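You operate a simulated robot arm through the tools that you are given. There is no shell and no other tool. Be economical: measure what you need, move in short steps, check, and stop when the job is done.

The job below is to be done with a simulated two-armed robot. You get a single attempt, and the scene is never put back.

Task
On the top of the finishing bench, fold the flower cloth in half, so that its two short edges meet.

Only the result counts: the job must be done as asked and must still hold three seconds after the hand-in. Knocking over, shifting, dropping, spilling or breaking anything else fails it. Flat cloth is picked up by pressing the open fingertips on it (5 to 10 N) and closing them slowly along it; thin cloth reads only 2 to 8 mm in the jaws.

Robot
Two 7-joint arms with two-finger parallel grippers on one trunk, on a base that drives. Base frame: it is fixed to the floor where the robot stands at the start and does not move with it; the origin is under the middle of the robot, x ahead of it, y to its left, z up. Units: cm, degrees, N and s.
The left shoulder is at the start at [7, 16.3, 114.5], the right one opposite. Places, roughly: top of the finishing bench [50, -20, 90]. Payload 3.43 kg a hand.
Tool frame (each hand has its own): the origin (TCP) lies between the finger pads and is the grasp point; the fingertips stand 3.4 cm ahead of it; z points along the fingers, y is the line along which they close. Largest opening 12.8 cm; finger width 2.4, thickness 1.2; the body of the gripper, 4.8 by 13 cm, starts 9.6 cm behind the TCP.
Orientation is that of the tool frame in the base frame, as [roll, pitch, yaw] about the fixed x, y, z axes, in that order (R = Rz(yaw) Ry(pitch) Rx(roll)). With the fingers straight down and closing along the base's y, the tool's x points along the base's -x, its y along +y and its z along -z.

Tools
- The arms move only by the tool apply_moves. It takes "left_series", "right_series" or both (then of equal length, played together; a hand with none holds still); each is a list that holds one entry, the list of rows, each a list of 7 numbers: the turn, a rotation vector about the tool's x, y, z in units of 6 degrees (1.0 is 6 degrees), then the shift along the tool's x, y, z in units of 40 mm (1.0 is 40 mm), then the gripper command, from -1 (fully open) to 1 (shut), values between in proportion. In form: [[[wx, wy, wz, x, y, z, fingers], ...]]. A call has 1 to 10 rows; each row shifts and turns the commanded pose from where the row before left it, along the tool's axes as they then stand. A call with a number of a shift or a turn outside -1 to 1 is refused whole. Rows are played at 5 a second. More than 5 cm and 8.6 degrees between two rows, or a gripper value outside its range, and nothing of the call is played. A pose out of reach is approached as far as the arm can. The call stops where the force on the tool passes 40 N (or 10 N more than at its start, if that is more) or the arm is blocked; 0.2 s more then pass. Each finger travels about 15.3 cm/s and halts on what it meets, pressing with about 26 N; the grip force reading is that of the motor and also rises with nothing between the fingers. The clock runs only during rows and for 0.2 s after the last one: add rows that do not move to give the fingers time. It gives the time, the measured TCP pose, the force on the tool (base axes), the opening and the grip force at its end, in the units of the frame above (readings bear some noise), with the torque about the TCP (base axes, N m) and any sound that the robot's microphone picked up, and new pictures: "views" is both (left out), scene, wrist or none (wrist: the cameras of the hands that moved).
- Cameras (640 x 400 px; columns grow to the right, rows downward): "scene" is now at [11.75, -2.84, 137.81]; the picture's right is [-0.34, -0.94, 0.00], its down [-0.67, 0.24, -0.70] and it looks along [0.66, -0.24, -0.71] (base axes); focal length 252 px, centre (320, 200). "left" rides on the left gripper at [7.6, 1.1, -16] in its tool frame; the picture's right is [-0.15, 0.99, 0.00], its down [-0.88, -0.13, -0.46] and it looks along [-0.45, -0.07, 0.89] (tool axes); focal length 234 px, centre (320, 200). "right" rides on the right gripper at [7.6, -1.1, -16] in its tool frame; the picture's right is [0.15, 0.99, 0.00], its down [-0.88, 0.13, -0.46] and it looks along [-0.45, 0.07, 0.89] (tool axes); focal length 234 px, centre (320, 200). There is no depth. A picture from a camera that has moved, and an enlarged one, comes with that camera's place and axes in the base frame and with its lens. The place of the scene camera against the robot may be out by one fixed shift of up to 2.5 cm in any direction.
- raise_lower(by): slides the trunk up (or, below 0, down) by that many cm; the arms and the scene camera ride with it, the base frame stays. It gives what a move gives, with no picture.
- drive_base(legs): drives the robot by 1 to 6 legs, each [ahead, left, turn to the left] in cm, cm and degrees, along the robot's own axes; the way and the turn of a leg run together, so that a leg with both is an arc; at most 150 cm and 180 degrees a leg. The arms and the cameras ride along, it lands a little off, and it stops where it bumps. It gives what a move gives, and a new picture of the scene camera.
- pan_tilt(pan, tilt): turns the head with the scene camera to pan (to the left, within 86 degrees either way) and tilt (down, from -29 to 69), counted from straight ahead of the robot. It gives what a move gives, and a new picture of the scene camera.
- zoom(camera, box): a new picture of the part [left, top, right, bottom] of that camera's present view, enlarged. No time passes.
- finish_job(): hands the job in; it is judged then, once.

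Work in short steps. Places have to be worked out from the pictures, the camera data and where the tool is seen: move nearer, look again, correct. Check each grasp and each placing, and mend what went wrong. You have 120 turns and 260 pictures in all, those below and enlarged ones among them. Open the grippers and draw the arms clear of the work before you hand the job in, unless the task says otherwise; then end with one line.

The tools are called after "Emit:" as name(argument=value, ...) on one line, values as JSON. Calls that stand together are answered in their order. apply_moves: Moves the arms, as the interface text tells. Its arguments: {"type":"object","properties":{"left_series":{"type":"array","items":{"type":"array","items":{"type":"array","items":{"type":"number"}}}},"right_series":{"type":"array","items":{"type":"array","items":{"type":"array","items":{"type":"number"}}}},"views":{"type":"string","enum":["both","scene","wrist","none"]}},"required":[]} The other tools are called the same way: raise_lower (by) slides the trunk up or down; drive_base (legs) drives the base; pan_tilt (pan, tilt) turns the head that bears the scene camera; zoom (camera, box) takes an enlarged picture of a part of a camera's view; finish_job () hands the job in.

At the start:

```text
time_s: 0.0
left_ee_pos: [52.03, 2.7, 114.86]
left_tcp_rot: [180.0, -0.1, -179.9]
left_wrist_force: [-0.7, 0.3, 0.3]
left_moment: [0.0, 0.06, 0.0]
left_finger_gap: 12.8
left_finger_force: 0.1
right_ee_pos: [44.47, -40.55, 104.88]
right_tcp_rot: [180.0, 0.1, -180.0]
right_wrist_force: [-0.1, -0.5, 0.0]
right_moment: [-0.02, 0.03, 0.0]
right_finger_gap: 12.8
right_finger_force: 0.0
trunk travel left (down, up): [-62.5, 31.5]
robot x, y, heading: [-0.08, 0.12, 0.0]
head pan, tilt: [-19.9, 45.5]
```

scene: 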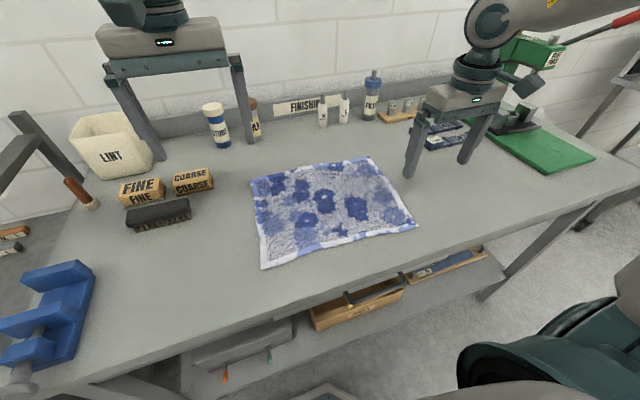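
right: 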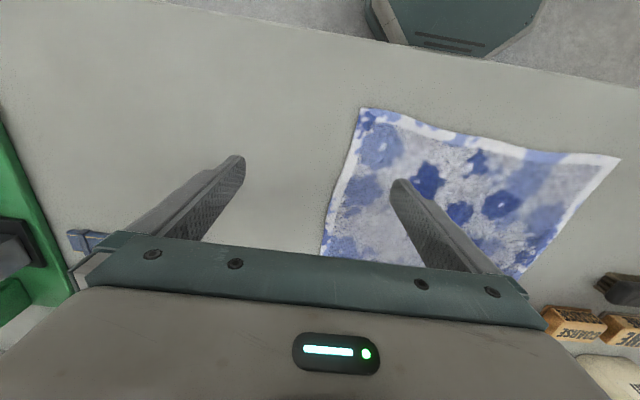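
left: 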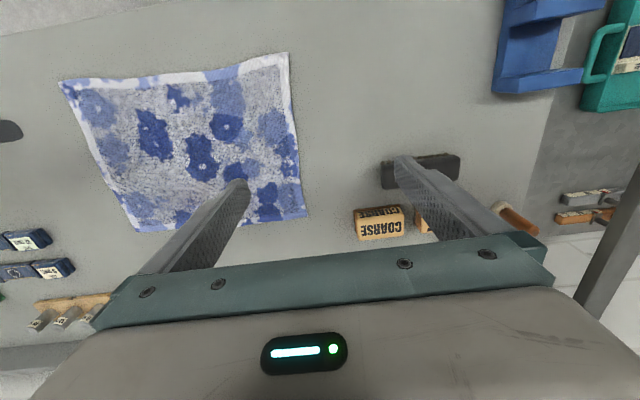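

The cloth lies at about x 43–76, y −2 to −44. Its short edges are the left and right ones, running along x. I'll check the floor space on the left and the robot's footprint before I choose where to stand.

Emit:
pan_tilt(pan=50, tilt=55)

Emit:
pan_tilt(pan=0, tilt=69)

```text
time_s: 1.4
left_ee_pos: [52.16, 2.56, 114.81]
left_tcp_rot: [180.0, 0.0, -179.9]
left_wrist_force: [-0.5, -0.8, 0.6]
left_moment: [-0.03, 0.0, -0.01]
left_finger_gap: 12.8
left_finger_force: 0.1
right_ee_pos: [44.36, -40.42, 104.79]
right_tcp_rot: [180.0, 0.0, 180.0]
right_wrist_force: [-0.1, 1.3, -0.2]
right_moment: [-0.02, -0.01, 0.01]
right_finger_gap: 12.81
right_finger_force: 0.1
trunk travel left (down, up): [-62.5, 31.5]
robot x, y, heading: [-0.25, -0.07, 0.2]
head pan, tilt: [50.0, 55.0]
camera scene: at [8.78, 5.44, 136.54], right [0.77, -0.64, 0.0], down [-0.53, -0.63, -0.57], along [0.37, 0.44, -0.82], focal length 252 px, centre (320, 200)
```

scene: 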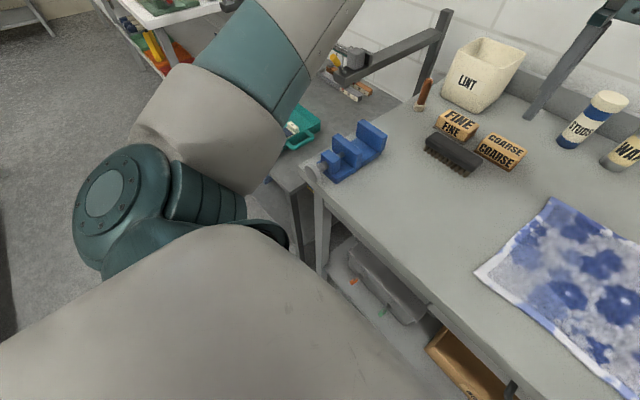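

```text
time_s: 2.6
left_ee_pos: [52.09, 2.67, 114.93]
left_tcp_rot: [-180.0, 0.0, -179.8]
left_wrist_force: [0.0, 0.5, 0.4]
left_moment: [-0.05, -0.04, 0.01]
left_finger_gap: 12.8
left_finger_force: 0.0
right_ee_pos: [44.57, -40.46, 104.84]
right_tcp_rot: [-180.0, 0.0, 180.0]
right_wrist_force: [0.5, 0.1, 0.0]
right_moment: [-0.02, 0.01, -0.04]
right_finger_gap: 12.81
right_finger_force: 0.1
trunk travel left (down, up): [-62.5, 31.5]
robot x, y, heading: [-0.19, -0.24, 0.1]
head pan, tilt: [0.0, 68.8]
camera scene: at [9.73, -0.08, 134.99], right [0.0, -1.0, 0.0], down [-0.93, 0.0, -0.36], along [0.36, 0.0, -0.93], focal length 252 px, centre (320, 200)
```

scene: 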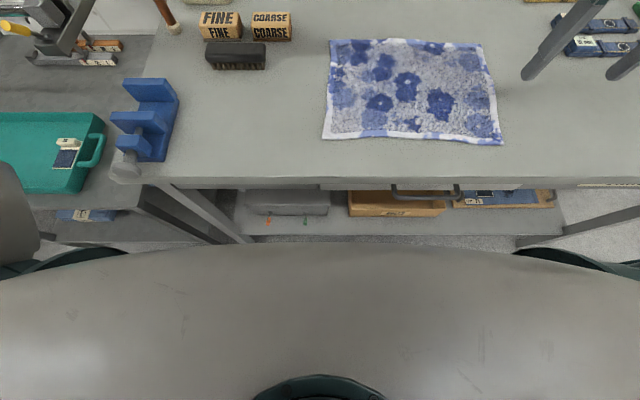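

The elbows stand outward, so the left hand can take the far left corner (about 77, −3) and the right hand the near left corner (about 44, −1) with no arms crossing. I'll shift the robot right so both ends of the fold are in reach.

Emit:
drive_base(legs=[[3, -26, 0]])

```text
time_s: 4.5
left_ee_pos: [55.08, -23.46, 114.87]
left_tcp_rot: [179.9, 0.0, 179.9]
left_wrist_force: [-0.7, -1.6, -0.3]
left_moment: [0.01, 0.04, -0.02]
left_finger_gap: 12.78
left_finger_force: 0.0
right_ee_pos: [47.28, -66.58, 104.86]
right_tcp_rot: [-180.0, 0.0, 179.8]
right_wrist_force: [-0.7, 0.4, 0.0]
right_moment: [0.0, -0.03, 0.02]
right_finger_gap: 12.8
right_finger_force: 0.0
trunk travel left (down, up): [-62.5, 31.5]
robot x, y, heading: [3.03, -25.96, 0.2]
head pan, tilt: [0.0, 68.8]
camera scene: at [12.69, -26.02, 134.99], right [0.0, -1.0, 0.0], down [-0.93, 0.0, -0.36], along [0.36, 0.0, -0.93], focal length 252 px, centre (320, 200)
```

scene: 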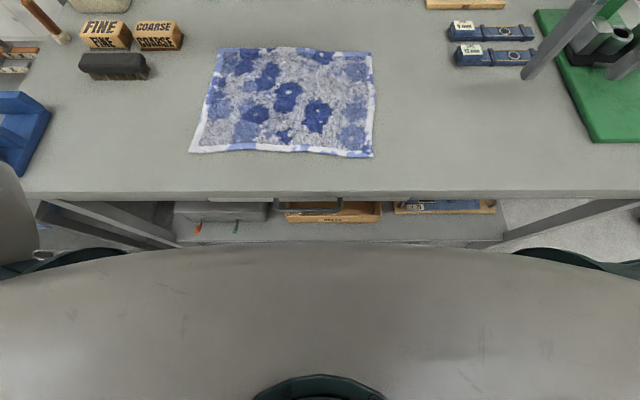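

The parallax between the last two views puts the bench top higher than I assumed, at about z 93. The cloth is then about 35 x 28 cm: D ≈ (38.5, −1), A ≈ (66, −2), B ≈ (65, −38), C ≈ (37.5, −36). I'll back off 5 cm for near reach and tilt the head to see the hands.

Emit:
drive_base(legs=[[-5, 2, 0]])

Emit:
pan_tilt(pan=0, tilt=52)

```text
time_s: 5.4
left_ee_pos: [50.26, -21.6, 114.72]
left_tcp_rot: [-179.9, -0.1, 179.8]
left_wrist_force: [0.9, -0.6, -0.2]
left_moment: [-0.01, -0.03, -0.01]
left_finger_gap: 12.82
left_finger_force: 0.0
right_ee_pos: [42.3, -64.74, 104.8]
right_tcp_rot: [-180.0, 0.0, 179.7]
right_wrist_force: [-0.1, -0.2, 0.1]
right_moment: [-0.03, 0.0, -0.05]
right_finger_gap: 12.81
right_finger_force: 0.1
trunk travel left (down, up): [-62.5, 31.5]
robot x, y, heading: [-2.05, -24.08, -0.3]
head pan, tilt: [0.0, 68.8]
camera scene: at [7.88, -24.13, 134.97], right [0.0, -1.0, 0.0], down [-0.93, 0.0, -0.36], along [0.36, 0.0, -0.93], focal length 252 px, centre (320, 200)
```

scene: 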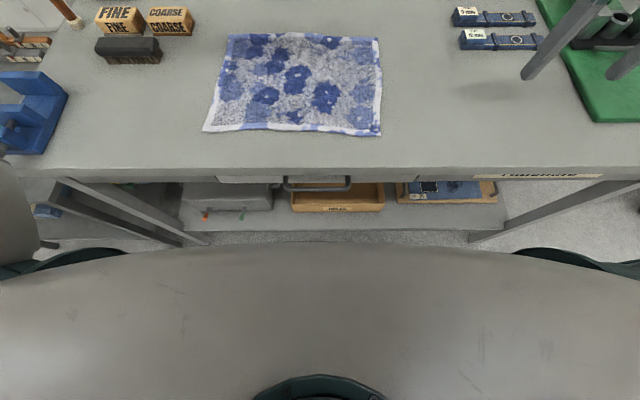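

```text
time_s: 6.2
left_ee_pos: [50.13, -21.52, 114.91]
left_tcp_rot: [-180.0, 0.0, 179.7]
left_wrist_force: [0.3, -0.3, -0.8]
left_moment: [0.04, 0.02, -0.03]
left_finger_gap: 12.82
left_finger_force: 0.2
right_ee_pos: [42.18, -64.6, 104.94]
right_tcp_rot: [180.0, 0.1, 179.8]
right_wrist_force: [0.2, -0.1, -0.3]
right_moment: [-0.03, 0.02, 0.0]
right_finger_gap: 12.79
right_finger_force: 0.0
trunk travel left (down, up): [-62.5, 31.5]
robot x, y, heading: [-2.11, -23.84, -0.1]
head pan, tilt: [0.0, 52.0]
camera scene: at [9.61, -24.07, 136.92], right [0.0, -1.0, 0.0], down [-0.79, 0.0, -0.62], along [0.62, 0.0, -0.79], focal length 252 px, centre (320, 200)
```

scene: 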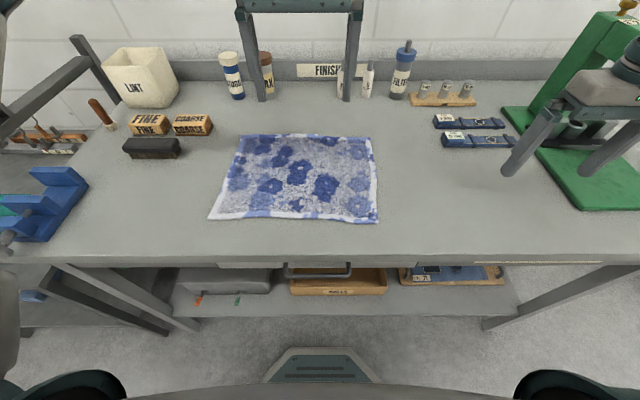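

The bench and cloth are clear. I'll turn both hands 90° so they close along the short edge (left yaw to 90, right yaw to −90), with the jaws narrowed to about 5 cm.

Emit:
apply_moves(left_series=[[[0, 0, 1, 0, 0, 0, 0.2], [0, 0, 1, 0, 0, 0, 0.2], [0, 0, 1, 0, 0, 0, 0.2], [0, 0, 1, 0, 0, 0, 0.2], [0, 0, 1, 0, 0, 0, 0.2], [0, 0, 1, 0, 0, 0, 0.2], [0, 0, 1, 0, 0, 0, 0.2], [0, 0, 1, 0, 0, 0, 0.2], [0, 0, 1, 0, 0, 0, 0.2], [0, 0, 1, 0, 0, 0, 0.2]]], right_series=[[[0, 0, -1, 0, 0, -0.15, 0.2], [0, 0, -1, 0, 0, -0.15, 0.2], [0, 0, -1, 0, 0, -0.15, 0.2], [0, 0, -1, 0, 0, -0.15, 0.2], [0, 0, -1, 0, 0, -0.15, 0.2], [0, 0, -1, 0, 0, -0.15, 0.2], [0, 0, -1, 0, 0, -0.15, 0.2], [0, 0, -1, 0, 0, -0.15, 0.2], [0, 0, -1, 0, 0, -0.15, 0.2], [0, 0, -1, 0, 0, -0.15, 0.2]]], views="none")

Emit:
apply_moves(left_series=[[[0, 0, 1, 0, 0, 0, 0.2], [0, 0, 1, 0, 0, 0, 0.2], [0, 0, 1, 0, 0, 0, 0.2], [0, 0, 1, 0, 0, 0, 0.2], [0, 0, 1, 0, 0, 0, 0.2], [0, 0, 0, 0.9, 0.6, 0, 0.2], [0, 0, 0, 0.9, 0.6, 0, 0.2], [0, 0, 0, 0.9, 0.6, 0, 0.2], [0, 0, 0, 0.9, 0.6, 0, 0.2], [0, 0, 0, 0.9, 0.6, 0, 0.2]]], right_series=[[[0, 0, -1, 0, 0, 0, 0.2], [0, 0, -1, 0, 0, 0, 0.2], [0, 0, -1, 0, 0, 0, 0.2], [0, 0, -1, 0, 0, 0, 0.2], [0, 0, -1, 0, 0, 0, 0.2], [0, 0, 0, -1, 0, 0, 0.2], [0, 0, 0, -1, 0, 0, 0.2], [0, 0, 0, -1, 0, 0, 0.2], [0, 0, 0, -1, 0, 0, 0.2], [0, 0, 0, -1, 0, 0, 0.2]]])

```text
time_s: 8.4
left_ee_pos: [50.03, -21.53, 114.74]
left_tcp_rot: [179.9, 0.1, 119.8]
left_wrist_force: [-0.7, -0.3, -0.2]
left_moment: [-0.03, 0.0, 0.02]
left_finger_gap: 5.12
left_finger_force: 0.1
right_ee_pos: [38.07, -57.88, 112.06]
right_tcp_rot: [-179.9, -0.1, -120.4]
right_wrist_force: [0.6, 0.0, -0.8]
right_moment: [-0.06, 0.03, 0.02]
right_finger_gap: 5.11
right_finger_force: 0.3
right hand out of reach, approached as far as the arm can: row 8, 9, 10
trunk travel left (down, up): [-62.5, 31.5]
robot x, y, heading: [-2.29, -23.67, -0.1]
head pan, tilt: [0.0, 52.0]
```

```text
time_s: 10.6
left_ee_pos: [42.21, -10.76, 111.55]
left_tcp_rot: [180.0, 0.1, 90.0]
left_wrist_force: [-1.3, -0.6, -0.2]
left_moment: [0.0, -0.03, -0.01]
left_finger_gap: 5.12
left_finger_force: 0.1
left hand out of reach, approached as far as the arm can: row 4, 5, 6, 7, 8, 9, 10
right_ee_pos: [29.63, -35.48, 113.77]
right_tcp_rot: [-179.9, 0.0, -90.2]
right_wrist_force: [0.6, 0.0, -0.6]
right_moment: [-0.01, 0.0, -0.01]
right_finger_gap: 5.11
right_finger_force: 0.0
right hand out of reach, approached as far as the arm can: row 1, 2, 3, 4, 5, 9, 10
trunk travel left (down, up): [-62.5, 31.5]
robot x, y, heading: [-2.26, -24.01, -0.6]
head pan, tilt: [0.0, 52.0]
camera scene: at [9.62, -24.03, 136.93], right [0.0, -1.0, 0.0], down [-0.79, 0.0, -0.62], along [0.62, 0.0, -0.79], focal length 252 px, centre (320, 200)
camera right: at [30.62, -43.08, 129.82], right [-0.99, -0.14, 0.0], down [-0.13, 0.88, 0.46], along [-0.06, 0.45, -0.89], focal length 234 px, centre (320, 200)
camera left: at [43.23, -3.11, 127.37], right [0.99, -0.15, 0.0], down [-0.13, -0.88, 0.46], along [-0.07, -0.45, -0.89], focal length 234 px, centre (320, 200)
```

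scene: 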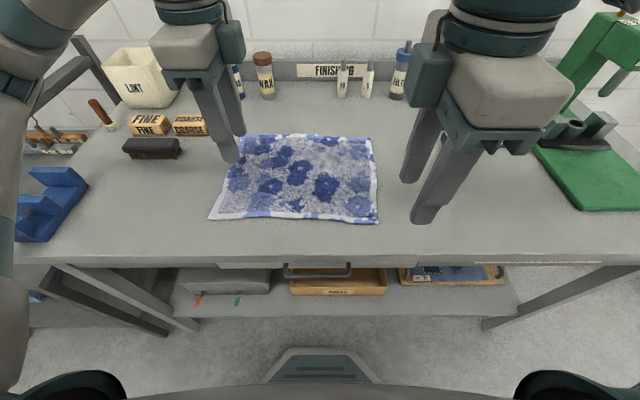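
right: 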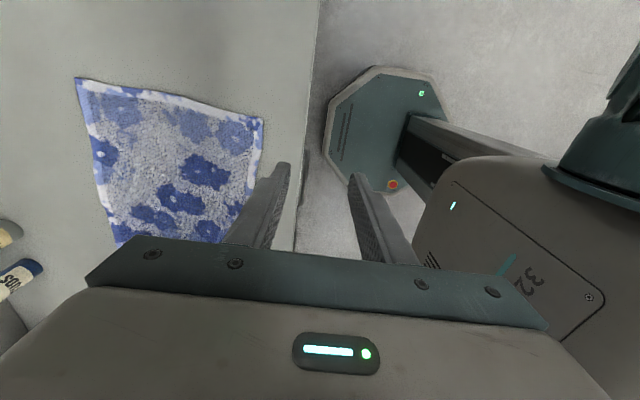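
left: 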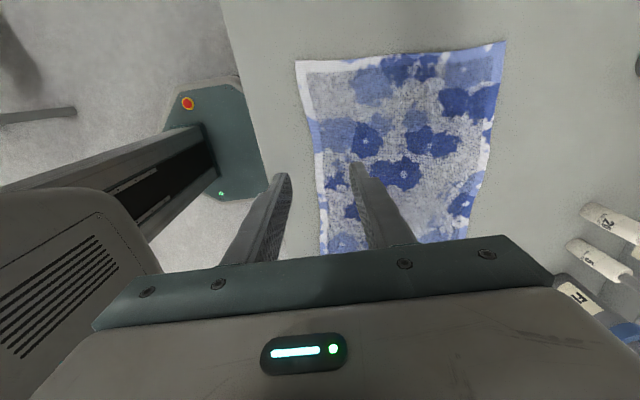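

With the 90° yaw the arms can't reach, so I'll turn the hands back to the natural yaw and pinch across the edge instead.

Emit:
apply_moves(left_series=[[[0, 0, -1, 0, 0, 0, 0.2], [0, 0, -1, 0, 0, 0, 0.2], [0, 0, -1, 0, 0, 0, 0.2], [0, 0, -1, 0, 0, 0, 0.2], [0, 0, -1, 0, 0, 0, 0.2], [0, 0, -1, 0, 0, 0, 0.2], [0, 0, -1, 0, 0, 0, 0.2], [0, 0, -1, 0, 0, 0, 0.2], [0, 0, -1, 0, 0, 0, 0.2], [0, 0, -1, 0, 0, 0, 0.2]]], right_series=[[[0, 0, 1, 0, 0, 0, 0.2], [0, 0, 1, 0, 0, 0, 0.2], [0, 0, 1, 0, 0, 0, 0.2], [0, 0, 1, 0, 0, 0, 0.2], [0, 0, 1, 0, 0, 0, 0.2], [0, 0, 1, 0, 0, 0, 0.2], [0, 0, 1, 0, 0, 0, 0.2], [0, 0, 1, 0, 0, 0, 0.2], [0, 0, 1, 0, 0, 0, 0.2], [0, 0, 1, 0, 0, 0, 0.2]]], views="none")

```text
time_s: 12.8
left_ee_pos: [42.36, -10.56, 111.5]
left_tcp_rot: [179.9, 0.0, 150.0]
left_wrist_force: [-0.8, -1.0, -0.7]
left_moment: [0.0, -0.02, 0.02]
left_finger_gap: 5.1
left_finger_force: 0.0
right_ee_pos: [29.54, -35.2, 113.99]
right_tcp_rot: [180.0, 0.0, -150.4]
right_wrist_force: [-0.1, -0.1, 0.1]
right_moment: [-0.01, -0.05, 0.02]
right_finger_gap: 5.11
right_finger_force: 0.0
trunk travel left (down, up): [-62.5, 31.5]
robot x, y, heading: [-1.99, -23.89, -0.1]
head pan, tilt: [0.0, 52.0]
```

The hands turn freely again. I'll finish the rotation and take the left hand toward the far-left corner and the right hand toward the near-left one.

Emit:
apply_moves(left_series=[[[0, 0, -1, 0, 0, 0, 0.45], [0, 0, -1, 0, 0, 0, 0.45], [0, 0, -1, 0, 0, 0, 0.45], [0, 0, -1, 0, 0, 0, 0.45], [0, 0, -1, 0, 0, 0, 0.45], [0, 0, 0, -1, 0.25, 0.3, 0.45], [0, 0, 0, -1, 0.25, 0.3, 0.45], [0, 0, 0, -1, 0.25, 0.3, 0.45], [0, 0, 0, -1, 0.25, 0.3, 0.45], [0, 0, 0, -1, 0.25, 0.3, 0.45]]], right_series=[[[0, 0, 1, 0, 0, 0, 0.45], [0, 0, 1, 0, 0, 0, 0.45], [0, 0, 1, 0, 0, 0, 0.45], [0, 0, 1, 0, 0, 0, 0.45], [0, 0, 1, 0, 0, 0, 0.45], [0, 0, 0, -0.6, 0.9, 0.3, 0.45], [0, 0, 0, -0.6, 0.9, 0.3, 0.45], [0, 0, 0, -0.6, 0.9, 0.3, 0.45], [0, 0, 0, -0.6, 0.9, 0.3, 0.45], [0, 0, 0, -0.6, 0.9, 0.3, 0.45]]])

```text
time_s: 15.0
left_ee_pos: [62.13, -5.51, 105.47]
left_tcp_rot: [180.0, 0.0, 179.8]
left_wrist_force: [0.1, 0.5, -0.3]
left_moment: [-0.03, 0.02, -0.04]
left_finger_gap: 3.51
left_finger_force: 0.0
right_ee_pos: [34.86, -35.05, 111.73]
right_tcp_rot: [180.0, 0.0, 179.7]
right_wrist_force: [0.3, 0.5, 0.0]
right_moment: [0.03, 0.03, 0.0]
right_finger_gap: 3.51
right_finger_force: 0.2
right hand out of reach, approached as far as the arm can: row 6, 7, 8, 9, 10
trunk travel left (down, up): [-62.5, 31.5]
robot x, y, heading: [-2.17, -24.14, -0.3]
head pan, tilt: [0.0, 52.0]
camera scene: at [9.7, -24.1, 136.92], right [0.0, -1.0, 0.0], down [-0.79, 0.0, -0.62], along [0.62, 0.0, -0.79], focal length 252 px, centre (320, 200)
camera right: at [27.31, -36.21, 127.74], right [-0.14, 0.99, 0.0], down [0.88, 0.13, 0.46], along [0.45, 0.07, -0.89], focal length 234 px, centre (320, 200)
camera left: at [54.56, -4.33, 121.43], right [0.15, 0.99, 0.0], down [0.88, -0.13, 0.46], along [0.45, -0.07, -0.89], focal length 234 px, centre (320, 200)
```

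scene: 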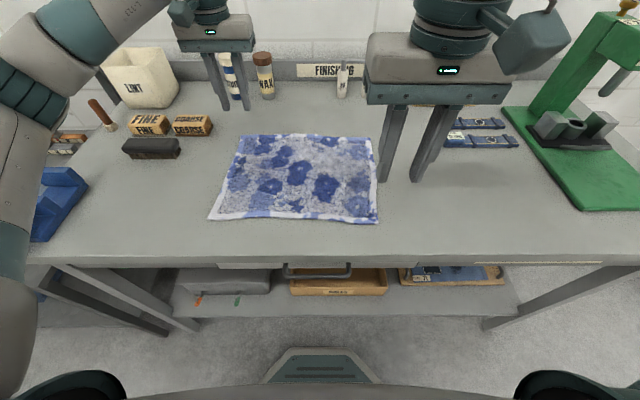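
right: 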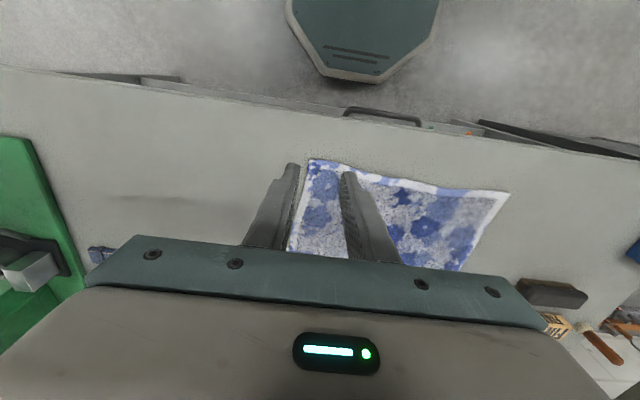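
left: 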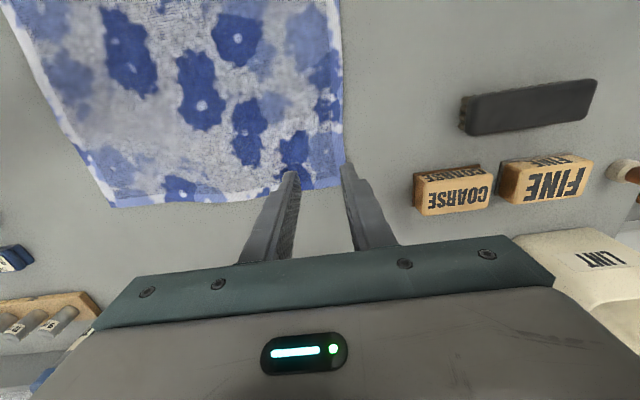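

The left jaws are just above the far-left corner, which I put at about (68.5, −3) if the top is near z 90. I'll bring the left hand 3 cm farther out and lower it part of the way. The right hand was too close in, so it goes forward and down first.

Emit:
apply_moves(left_series=[[[0, 0, 0, -0.25, 0, 0.4, 0.45], [0, 0, 0, -0.25, 0, 0.4, 0.45], [0, 0, 0, -0.25, 0, 0.4, 0.45], [0, 0, 0, 0, 0, 0.4, 0.45], [0, 0, 0, 0, 0, 0.3, 0.45], [0, 0, 0, 0, 0, 0, 0.45]]], right_series=[[[0, 0, 0, -0.5, 0, 0.3, 0.45], [0, 0, 0, -0.5, 0, 0.3, 0.45], [0, 0, 0, -0.5, 0, 0.3, 0.45], [0, 0, 0, -0.5, 0.5, 0.3, 0.45], [0, 0, 0, -0.3, 0.8, 0.1, 0.45], [0, 0, 0, 0, 0.8, 0.1, 0.45]]])

```text
time_s: 16.4
left_ee_pos: [65.15, -5.74, 97.74]
left_tcp_rot: [180.0, 0.0, 179.8]
left_wrist_force: [-0.1, 0.6, 0.0]
left_moment: [0.03, 0.03, 0.0]
left_finger_gap: 3.51
left_finger_force: 0.1
right_ee_pos: [41.58, -35.29, 107.98]
right_tcp_rot: [179.9, 0.0, 179.5]
right_wrist_force: [0.6, 0.3, -0.1]
right_moment: [0.04, -0.01, -0.05]
right_finger_gap: 3.52
right_finger_force: 0.1
right hand out of reach, approached as far as the arm can: row 4, 5, 6
trunk travel left (down, up): [-62.5, 31.5]
robot x, y, heading: [-2.12, -24.32, -0.2]
head pan, tilt: [0.0, 52.0]
camera scene: at [9.67, -24.1, 136.92], right [0.0, -1.0, 0.0], down [-0.79, 0.0, -0.62], along [0.62, 0.0, -0.79], focal length 252 px, centre (320, 200)
camera right: at [33.91, -36.32, 123.95], right [-0.14, 0.99, 0.0], down [0.88, 0.12, 0.46], along [0.45, 0.07, -0.89], focal length 234 px, centre (320, 200)
camera left: at [57.57, -4.6, 113.68], right [0.15, 0.99, 0.0], down [0.88, -0.13, 0.46], along [0.45, -0.07, -0.89], focal length 234 px, centre (320, 200)
```

scene: 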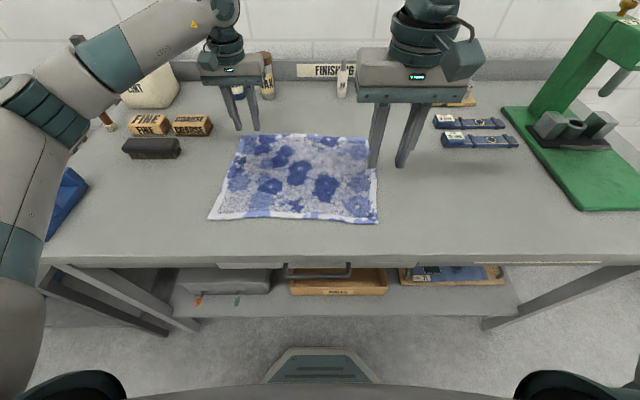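
right: 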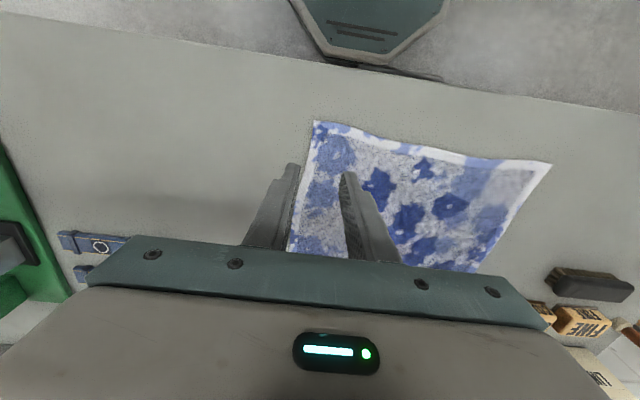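
left: 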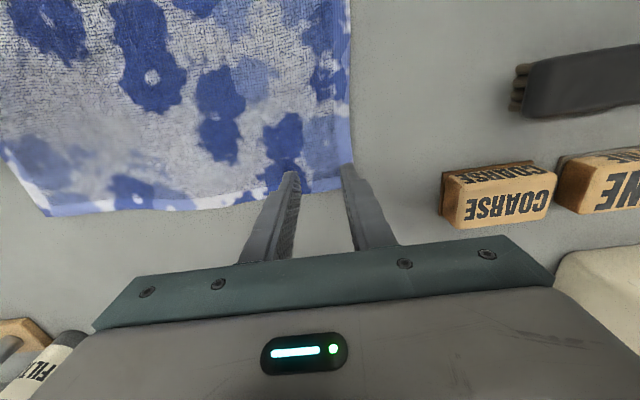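

The left jaws sit well at corner A (about 67, −3). The right arm is blocked at y ≈ −35, so I'll test whether going farther out or changing yaw lets it reach across.

Emit:
apply_moves(right_series=[[[0, 0, 0, -0.7, 0, 0, 0.45], [0, 0, 0, -0.7, 0, 0, 0.45], [0, 0, 0, -0.7, 0, 0, 0.45], [0, 0, 0, 0, 0.6, 0, 0.45], [0, 0, 0, 0, 0.6, 0, 0.45], [0, 0, 0, 0, 0.6, 0, 0.45]]], views="none")

Emit:
apply_moves(right_series=[[[0, 0, 1, 0, 0, 0, 0.45], [0, 0, 1, 0, 0, 0, 0.45], [0, 0, 1, 0, 0, 0, 0.45], [0, 0, 1, 0, 0, 0, 0.45], [0, 0, 1, 0, 0, 0, 0.45], [0, 0, 0, 0.25, 0.43, 0, 0.45], [0, 0, 0, 0.25, 0.43, 0, 0.45], [0, 0, 0, 0.25, 0.43, 0, 0.45], [0, 0, 0, 0.25, 0.43, 0, 0.45]]], views="scene")

```text
time_s: 17.8
left_ee_pos: [65.22, -5.84, 97.83]
left_tcp_rot: [-180.0, -0.1, 179.8]
left_wrist_force: [0.1, -0.6, 0.6]
left_moment: [0.02, -0.01, 0.0]
left_finger_gap: 3.51
left_finger_force: 0.2
right_ee_pos: [47.0, -36.21, 108.87]
right_tcp_rot: [-179.9, 0.0, 179.7]
right_wrist_force: [-0.5, 0.4, 0.2]
right_moment: [-0.02, 0.0, 0.03]
right_finger_gap: 3.53
right_finger_force: 0.1
right hand out of reach, approached as far as the arm can: row 1, 2, 3, 4, 5, 6
trunk travel left (down, up): [-62.5, 31.5]
robot x, y, heading: [-1.94, -23.45, -0.2]
head pan, tilt: [0.0, 52.0]
```

```text
time_s: 19.8
left_ee_pos: [65.12, -5.78, 97.8]
left_tcp_rot: [180.0, 0.0, 179.8]
left_wrist_force: [0.6, 0.4, 0.5]
left_moment: [0.0, 0.0, 0.0]
left_finger_gap: 3.51
left_finger_force: 0.1
right_ee_pos: [46.44, -35.97, 108.24]
right_tcp_rot: [-180.0, 0.0, 149.7]
right_wrist_force: [-0.3, -0.1, 0.1]
right_moment: [0.02, -0.03, -0.01]
right_finger_gap: 3.52
right_finger_force: 0.0
right hand out of reach, approached as far as the arm can: row 6, 7, 8, 9
trunk travel left (down, up): [-62.5, 31.5]
robot x, y, heading: [-2.18, -23.88, -0.3]
head pan, tilt: [0.0, 52.0]
camera scene: at [9.65, -24.08, 136.92], right [0.0, -1.0, 0.0], down [-0.79, 0.0, -0.62], along [0.62, 0.0, -0.79], focal length 252 px, centre (320, 200)
```

scene: 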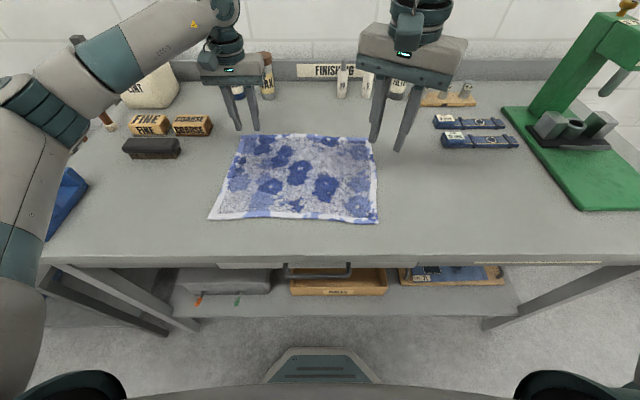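

The right arm now seems stuck in a bad posture, so I'll look at it.

Emit:
pan_tilt(pan=-60, tilt=25)

```text
time_s: 21.1
left_ee_pos: [65.17, -5.77, 97.96]
left_tcp_rot: [180.0, -0.1, 179.8]
left_wrist_force: [0.7, 0.8, -0.3]
left_moment: [0.01, 0.01, -0.01]
left_finger_gap: 3.53
left_finger_force: 0.1
right_ee_pos: [46.26, -36.0, 108.19]
right_tcp_rot: [180.0, 0.1, 149.6]
right_wrist_force: [0.8, -0.3, 0.1]
right_moment: [-0.03, 0.03, 0.01]
right_finger_gap: 3.52
right_finger_force: 0.2
trunk travel left (down, up): [-62.5, 31.5]
robot x, y, heading: [-2.23, -23.56, -0.2]
head pan, tilt: [-60.0, 25.0]
camera scene: at [6.74, -32.05, 140.93], right [-0.87, -0.5, 0.0], down [-0.21, 0.37, -0.91], along [0.45, -0.79, -0.42], focal length 252 px, centre (320, 200)
```

scene: 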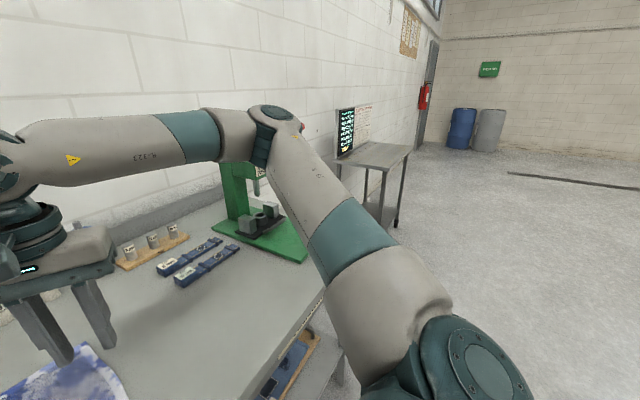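

The elbow is high and folded outward. I'll take the right hand back toward its starting posture, then retry moving inward, lower and with the natural yaw.

Emit:
apply_moves(right_series=[[[0, 0, -1, 0.2, -0.8, 0, 0.45], [0, 0, -1, 0, -0.9, 0, 0.45], [0, 0, -1, 0, -0.9, 0, 0.45], [0, 0, -1, 0, -0.9, 0, 0.45], [0, 0, -1, 0, -0.9, 0, 0.45], [0, 0, 0, 0, -0.9, 0.2, 0.45], [0, 0, 0, 0, -0.9, 0.2, 0.45], [0, 0, 0, 0, -0.9, 0.2, 0.45], [0, 0, 0, 0, 0, 0.2, 0.45]]], views="none")

Emit:
apply_moves(right_series=[[[0, 0, 0, -0.4, 0.9, 0, 0.45], [0, 0, 0, -0.2, 0.9, 0, 0.45], [0, 0, 0, 0, 0.9, 0, 0.45], [0, 0, 0, 0, 0.9, 0, 0.45], [0, 0, 0, 0, 0.9, 0, 0.45], [0, 0, 0, 0, 0.9, 0, 0.45], [0, 0, 0, 0, 0.9, 0, 0.45], [0, 0, 0, 0, 0.9, 0, 0.45], [0, 0, 0, 0, 0.9, 0, 0.45]]], views="scene")

```text
time_s: 23.1
left_ee_pos: [65.36, -5.68, 97.7]
left_tcp_rot: [-179.9, 0.0, 179.9]
left_wrist_force: [0.6, 0.5, 0.0]
left_moment: [0.0, 0.0, 0.0]
left_finger_gap: 3.52
left_finger_force: 0.0
right_ee_pos: [40.4, -62.92, 105.15]
right_tcp_rot: [-180.0, 0.0, 179.8]
right_wrist_force: [-0.1, -0.4, -0.7]
right_moment: [0.0, 0.06, 0.01]
right_finger_gap: 3.49
right_finger_force: 0.1
trunk travel left (down, up): [-62.5, 31.5]
robot x, y, heading: [-2.02, -24.19, -0.3]
head pan, tilt: [-60.0, 25.0]
```

```text
time_s: 25.1
left_ee_pos: [65.21, -5.76, 97.88]
left_tcp_rot: [180.0, 0.1, 179.8]
left_wrist_force: [-0.5, 0.1, -0.6]
left_moment: [-0.03, 0.0, -0.01]
left_finger_gap: 3.52
left_finger_force: 0.0
right_ee_pos: [42.98, -35.24, 105.12]
right_tcp_rot: [179.9, 0.1, 179.7]
right_wrist_force: [-0.4, -0.5, 0.4]
right_moment: [0.02, -0.01, 0.04]
right_finger_gap: 3.51
right_finger_force: 0.2
right hand out of reach, approached as far as the arm can: row 8, 9
trunk travel left (down, up): [-62.5, 31.5]
robot x, y, heading: [-1.94, -24.02, -0.4]
head pan, tilt: [-60.0, 25.0]
camera scene: at [6.57, -32.06, 140.95], right [-0.87, -0.5, 0.0], down [-0.21, 0.37, -0.91], along [0.45, -0.79, -0.42], focal length 252 px, centre (320, 200)
```

scene: 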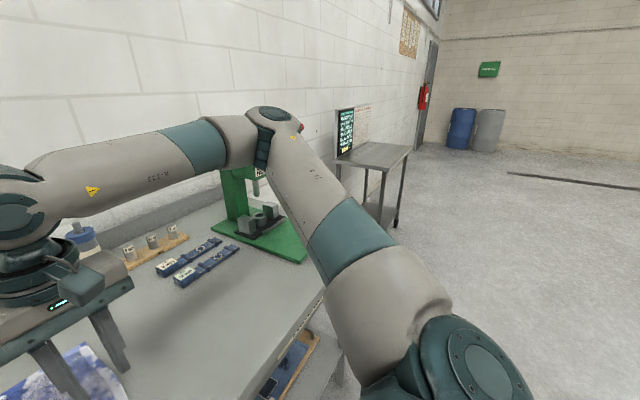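

The limit is again about 11 cm right of the robot's midline at that short radius. I'll test whether a larger radius allows more inward reach, since I could stand farther back.

Emit:
apply_moves(right_series=[[[0, 0, 0, -0.3, -0.8, 0, 0.45], [0, 0, 0, -0.8, -0.5, 0, 0.45], [0, 0, 0, -0.9, 0, 0, 0.45], [0, 0, 0, -0.9, 0, 0, 0.45], [0, 0, 0, 0, 0.8, 0, 0.45], [0, 0, 0, 0, 0.8, 0, 0.45], [0, 0, 0, 0, 0.8, 0, 0.45], [0, 0, 0, 0, 0.8, 0, 0.45], [0, 0, 0, 0, 0.8, 0, 0.45]]], views="none")

```text
time_s: 27.1
left_ee_pos: [65.24, -5.7, 97.84]
left_tcp_rot: [-180.0, 0.0, 179.8]
left_wrist_force: [0.7, -0.7, 0.5]
left_moment: [-0.01, -0.02, 0.01]
left_finger_gap: 3.51
left_finger_force: 0.0
right_ee_pos: [53.41, -38.05, 105.01]
right_tcp_rot: [-180.0, 0.0, 179.8]
right_wrist_force: [-0.2, -0.2, 0.4]
right_moment: [-0.02, 0.01, 0.0]
right_finger_gap: 3.52
right_finger_force: 0.1
right hand out of reach, approached as far as the arm can: row 5, 6, 7, 8, 9
trunk travel left (down, up): [-62.5, 31.5]
robot x, y, heading: [-2.46, -24.04, -0.2]
head pan, tilt: [-60.0, 25.0]
```

I'll test the left arm's inward reach for comparison, raising it first.

Emit:
apply_moves(left_series=[[[0, 0, 0, 0, 0, -0.9, 0.45], [0, 0, 0, 0, 0, -0.9, 0.45], [0, 0, 0, 0, -0.9, 0, 0.45], [0, 0, 0, 0, -0.9, 0, 0.45], [0, 0, 0, 0, -0.9, 0, 0.45], [0, 0, 0, 0, -0.9, 0, 0.45], [0, 0, 0, 0, -0.9, 0, 0.45], [0, 0, 0, 0, -0.9, 0, 0.45]]], right_series=[[[0, 0, 0, 0, -0.9, 0, 0.45], [0, 0, 0, 0, -0.9, 0, 0.45], [0, 0, 0, 0, -0.9, 0, 0.45], [0, 0, 0, 0, -0.9, 0, 0.45], [0, 0, 0, 0, -0.9, 0, 0.45], [0, 0, 0, 0, -0.9, 0, 0.45], [0, 0, 0, 0, 0, 0, 0.45], [0, 0, 0, 0, 0, 0, 0.45]]], views="none")

```text
time_s: 28.9
left_ee_pos: [65.39, -27.49, 105.22]
left_tcp_rot: [179.9, 0.0, 179.9]
left_wrist_force: [0.3, -0.2, 0.2]
left_moment: [0.02, -0.01, -0.02]
left_finger_gap: 3.52
left_finger_force: 0.1
right_ee_pos: [53.21, -59.62, 105.04]
right_tcp_rot: [180.0, 0.0, 179.8]
right_wrist_force: [0.0, -0.2, 0.1]
right_moment: [0.04, 0.0, 0.0]
right_finger_gap: 3.54
right_finger_force: 0.0
trunk travel left (down, up): [-62.5, 31.5]
robot x, y, heading: [-2.53, -24.06, -0.1]
head pan, tilt: [-60.0, 25.0]
```

Emit:
apply_moves(left_series=[[[0, 0, 0, 0, -0.9, 0, 0.45], [0, 0, 0, 0, -0.9, 0, 0.45], [0, 0, 0, 0, -0.9, 0, 0.45], [0, 0, 0, 0, -0.9, 0, 0.45], [0, 0, 0, 0, -0.9, 0, 0.45]]], right_series=[[[0, 0, 0, 0, -0.9, 0, 0.45], [0, 0, 0, 0, -0.9, 0, 0.45], [0, 0, 0, 0, -0.9, 0, 0.45], [0, 0, 0, 0, -0.9, 0, 0.45], [0, 0, 0, 0, 0, 0, 0.45]]], views="none")

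Emit:
pan_tilt(pan=0, tilt=40)

```text
time_s: 30.1
left_ee_pos: [65.14, -44.48, 105.16]
left_tcp_rot: [-179.8, 0.1, 179.9]
left_wrist_force: [0.0, -0.8, 0.0]
left_moment: [-0.01, -0.02, -0.02]
left_finger_gap: 3.53
left_finger_force: 0.0
left hand out of reach, approached as far as the arm can: row 5
right_ee_pos: [53.34, -73.95, 105.03]
right_tcp_rot: [180.0, -0.1, 179.8]
right_wrist_force: [-0.5, 0.2, 0.6]
right_moment: [0.04, 0.02, 0.03]
right_finger_gap: 3.51
right_finger_force: 0.0
trunk travel left (down, up): [-62.5, 31.5]
robot x, y, heading: [-2.0, -24.17, -0.3]
head pan, tilt: [-60.0, 25.0]
```

```text
time_s: 31.4
left_ee_pos: [65.21, -44.2, 105.14]
left_tcp_rot: [-179.9, 0.1, 179.8]
left_wrist_force: [0.2, 0.6, 0.8]
left_moment: [0.02, 0.01, -0.01]
left_finger_gap: 3.51
left_finger_force: 0.0
right_ee_pos: [53.33, -73.91, 105.14]
right_tcp_rot: [180.0, -0.1, 179.9]
right_wrist_force: [-0.2, -0.1, 0.7]
right_moment: [0.0, 0.01, 0.01]
right_finger_gap: 3.51
right_finger_force: 0.1
trunk travel left (down, up): [-62.5, 31.5]
robot x, y, heading: [-2.23, -24.14, -0.3]
head pan, tilt: [0.0, 40.0]
camera scene: at [10.65, -24.12, 138.6], right [-0.01, -1.0, 0.0], down [-0.64, 0.0, -0.77], along [0.77, 0.0, -0.64], focal length 252 px, centre (320, 200)
```

scene: 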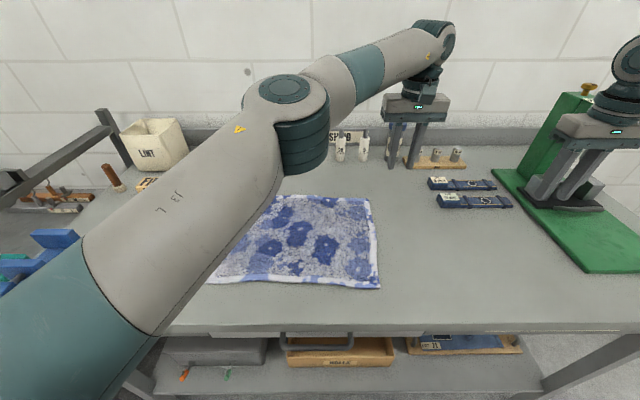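

The left arm reaches well across when extended, so the near right-hand grip only has to stay about 13 cm right of the midline. I'll stand farther left and turn about 20° right, setting the arms first: left at f≈67, l≈−5 and right at f≈48, l≈−20, both raised.

Emit:
apply_moves(left_series=[[[0, 0, 0, -0.1, 0.8, -0.3, 0.45], [0, 0, 0, -0.1, 0.8, -0.3, 0.45], [0, 0, 0, -0.1, 0.8, -0.3, 0.45], [0, 0, 0, -0.1, 0.8, -0.3, 0.45], [0, 0, 0, 0, 0.5, -0.3, 0.45], [0, 0, 0, 0, 0, 0, 0.45], [0, 0, 0, 0, 0, 0, 0.45], [0, 0, 0, 0, 0, 0, 0.45]]], right_series=[[[0, 0, 0, 0.2, 0.9, -0.2, 0.45], [0, 0, 0, 0.2, 0.9, -0.2, 0.45], [0, 0, 0, 0.2, 0.9, -0.2, 0.45], [0, 0, 0, 0.2, 0.9, -0.2, 0.45], [0, 0, 0, 0.2, 0.9, 0, 0.45], [0, 0, 0, 0.2, 0.9, 0, 0.45], [0, 0, 0, 0.2, 0.9, 0, 0.45], [0, 0, 0, 0.2, 0.9, 0, 0.45]]], views="none")

Emit:
drive_base(legs=[[3, 50, 0], [0, 0, -20]])

```text
time_s: 33.2
left_ee_pos: [66.76, -29.36, 111.19]
left_tcp_rot: [-179.9, 0.0, 179.7]
left_wrist_force: [-0.1, 0.1, -0.1]
left_moment: [-0.01, 0.0, -0.01]
left_finger_gap: 3.49
left_finger_force: 0.0
right_ee_pos: [46.97, -45.07, 108.36]
right_tcp_rot: [-180.0, 0.0, 179.7]
right_wrist_force: [-0.1, 0.4, -0.5]
right_moment: [-0.02, -0.01, -0.04]
right_finger_gap: 3.55
right_finger_force: 0.0
trunk travel left (down, up): [-62.5, 31.5]
robot x, y, heading: [-1.95, -24.01, -0.2]
head pan, tilt: [0.0, 40.0]
```

```text
time_s: 37.2
left_ee_pos: [63.61, -3.74, 111.19]
left_tcp_rot: [180.0, 0.0, 159.0]
left_wrist_force: [0.7, -0.1, 0.3]
left_moment: [0.02, 0.02, -0.01]
left_finger_gap: 3.51
left_finger_force: 0.1
right_ee_pos: [39.42, -11.32, 108.46]
right_tcp_rot: [-179.9, 0.0, 158.9]
right_wrist_force: [1.0, -0.2, -0.5]
right_moment: [0.04, -0.02, -0.01]
right_finger_gap: 3.52
right_finger_force: 0.1
trunk travel left (down, up): [-62.5, 31.5]
robot x, y, heading: [1.42, 25.65, -20.9]
head pan, tilt: [0.0, 40.0]
camera scene: at [13.03, 21.07, 138.6], right [-0.36, -0.93, 0.0], down [-0.6, 0.23, -0.77], along [0.71, -0.28, -0.64], focal length 252 px, centre (320, 200)
```

scene: 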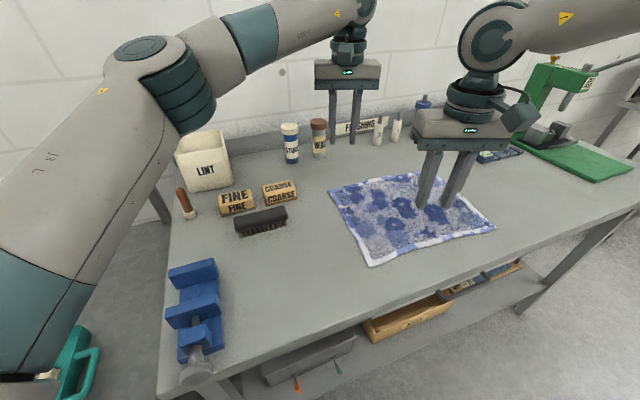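

This position is good, with both hands beside the left edge and clear of each other. I'll move them over the corner grip points, D (42, −3) and A (64, −4.7), and lower to TCP z ≈ 97.

Emit:
apply_moves(left_series=[[[0, 0, 0, -0.058, -0.045, 0.875, 0.45], [0, 0, 0, -0.058, -0.045, 0.875, 0.45], [0, 0, 0, -0.058, -0.045, 0.875, 0.45], [0, 0, 0, -0.058, -0.045, 0.875, 0.45], [0, 0, 0, 0, 0, 0, 0.45]]], right_series=[[[0, 0, 0, 0.056, 0.554, 0.71, 0.45], [0, 0, 0, 0.056, 0.554, 0.71, 0.45], [0, 0, 0, 0.056, 0.554, 0.71, 0.45], [0, 0, 0, 0.056, 0.554, 0.71, 0.45], [0, 0, 0, 0, 0, 0, 0.45]]])

```text
time_s: 38.5
left_ee_pos: [64.1, -4.58, 97.32]
left_tcp_rot: [-179.9, 0.1, 158.9]
left_wrist_force: [-1.3, 0.9, 0.7]
left_moment: [-0.01, -0.04, 0.05]
left_finger_gap: 3.51
left_finger_force: 0.1
right_ee_pos: [41.69, -2.93, 97.23]
right_tcp_rot: [179.8, 0.2, 158.7]
right_wrist_force: [0.5, 0.4, -0.7]
right_moment: [0.0, -0.07, 0.01]
right_finger_gap: 3.52
right_finger_force: 0.0
trunk travel left (down, up): [-62.5, 31.5]
robot x, y, heading: [1.43, 26.02, -21.3]
head pan, tilt: [0.0, 40.0]
camera scene: at [12.83, 21.16, 138.63], right [-0.36, -0.93, 0.0], down [-0.6, 0.23, -0.77], along [0.72, -0.28, -0.64], focal length 252 px, centre (320, 200)
camera right: at [34.03, -1.34, 113.24], right [0.22, 0.98, 0.0], down [0.87, -0.2, 0.46], along [0.45, -0.1, -0.89], focal length 234 px, centre (320, 200)
camera left: at [57.35, -0.8, 113.18], right [0.49, 0.87, 0.0], down [0.77, -0.44, 0.46], along [0.4, -0.23, -0.89], focal length 234 px, centre (320, 200)
```

scene: 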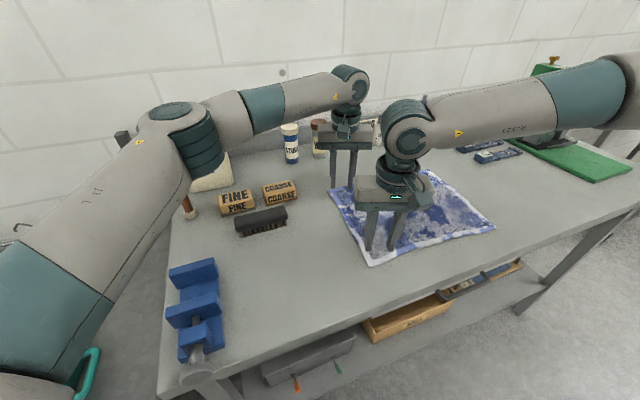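
right: 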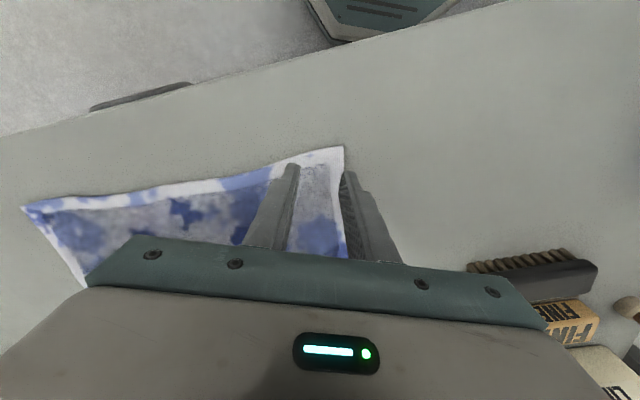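
left: 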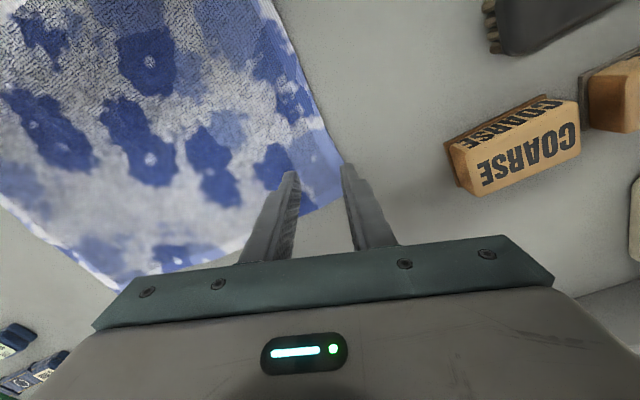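

Both jaws straddle the edge near their corners. I'll nudge the left hand about 1 cm inward and farther out, then lower both close to the cloth.

Emit:
apply_moves(left_series=[[[0, 0, 0, -0.34, -0.19, 0.1, 0.45], [0, 0, 0, 0, 0, 0.25, 0.45], [0, 0, 0, 0, 0, 0.2, 0.45], [0, 0, 0, 0, 0, 0.0, 0.45]]], right_series=[[[0, 0, 0, 0, 0, 0.1, 0.45], [0, 0, 0, 0, 0, 0.25, 0.45], [0, 0, 0, 0, 0, 0.2, 0.45], [0, 0, 0, 0, 0, 0.0, 0.45]]])

```text
time_s: 39.5
left_ee_pos: [65.25, -5.86, 94.98]
left_tcp_rot: [-180.0, 0.0, 159.0]
left_wrist_force: [0.3, 0.3, 0.3]
left_moment: [-0.02, -0.01, 0.01]
left_finger_gap: 3.5
left_finger_force: 0.0
right_ee_pos: [41.36, -3.48, 95.18]
right_tcp_rot: [179.9, 0.0, 158.8]
right_wrist_force: [-0.3, -0.1, -1.0]
right_moment: [-0.02, 0.0, 0.05]
right_finger_gap: 3.5
right_finger_force: 0.2
right hand out of reach, approached as far as the arm can: row 1, 2
trunk travel left (down, up): [-62.5, 31.5]
robot x, y, heading: [1.12, 26.02, -21.5]
head pan, tilt: [0.0, 40.0]
camera scene: at [13.0, 21.09, 138.61], right [-0.36, -0.93, 0.0], down [-0.6, 0.23, -0.77], along [0.71, -0.28, -0.64], focal length 252 px, centre (320, 200)
camera right: at [33.82, -1.85, 111.11], right [0.22, 0.98, 0.0], down [0.87, -0.2, 0.46], along [0.45, -0.1, -0.89], focal length 234 px, centre (320, 200)
camera left: at [58.47, -2.12, 110.83], right [0.49, 0.87, 0.0], down [0.78, -0.44, 0.46], along [0.4, -0.22, -0.89], focal length 234 px, centre (320, 200)
```

scene: 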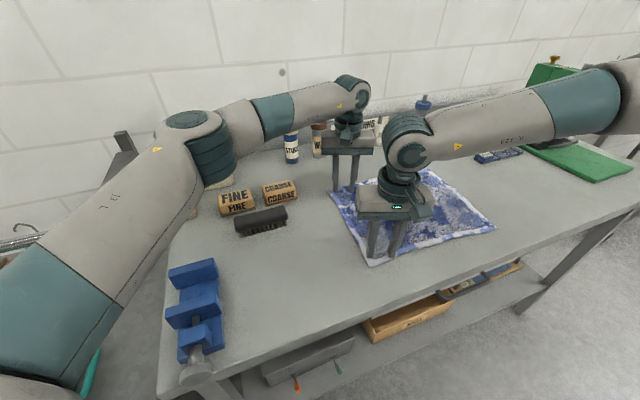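
right: 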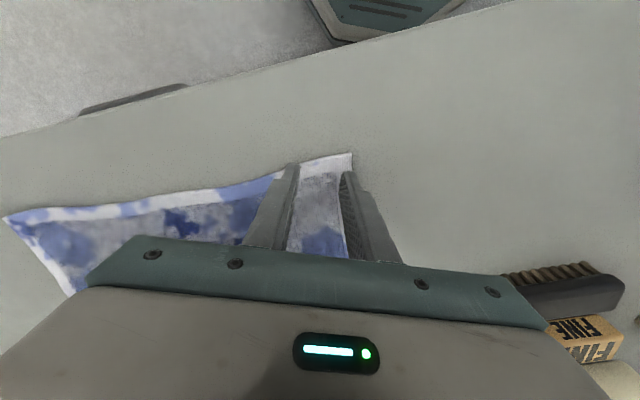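
left: 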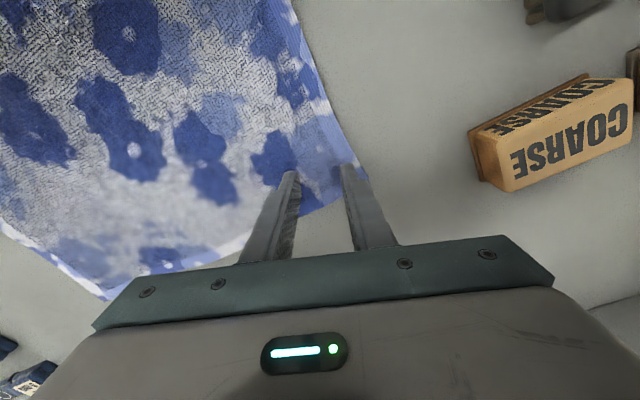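

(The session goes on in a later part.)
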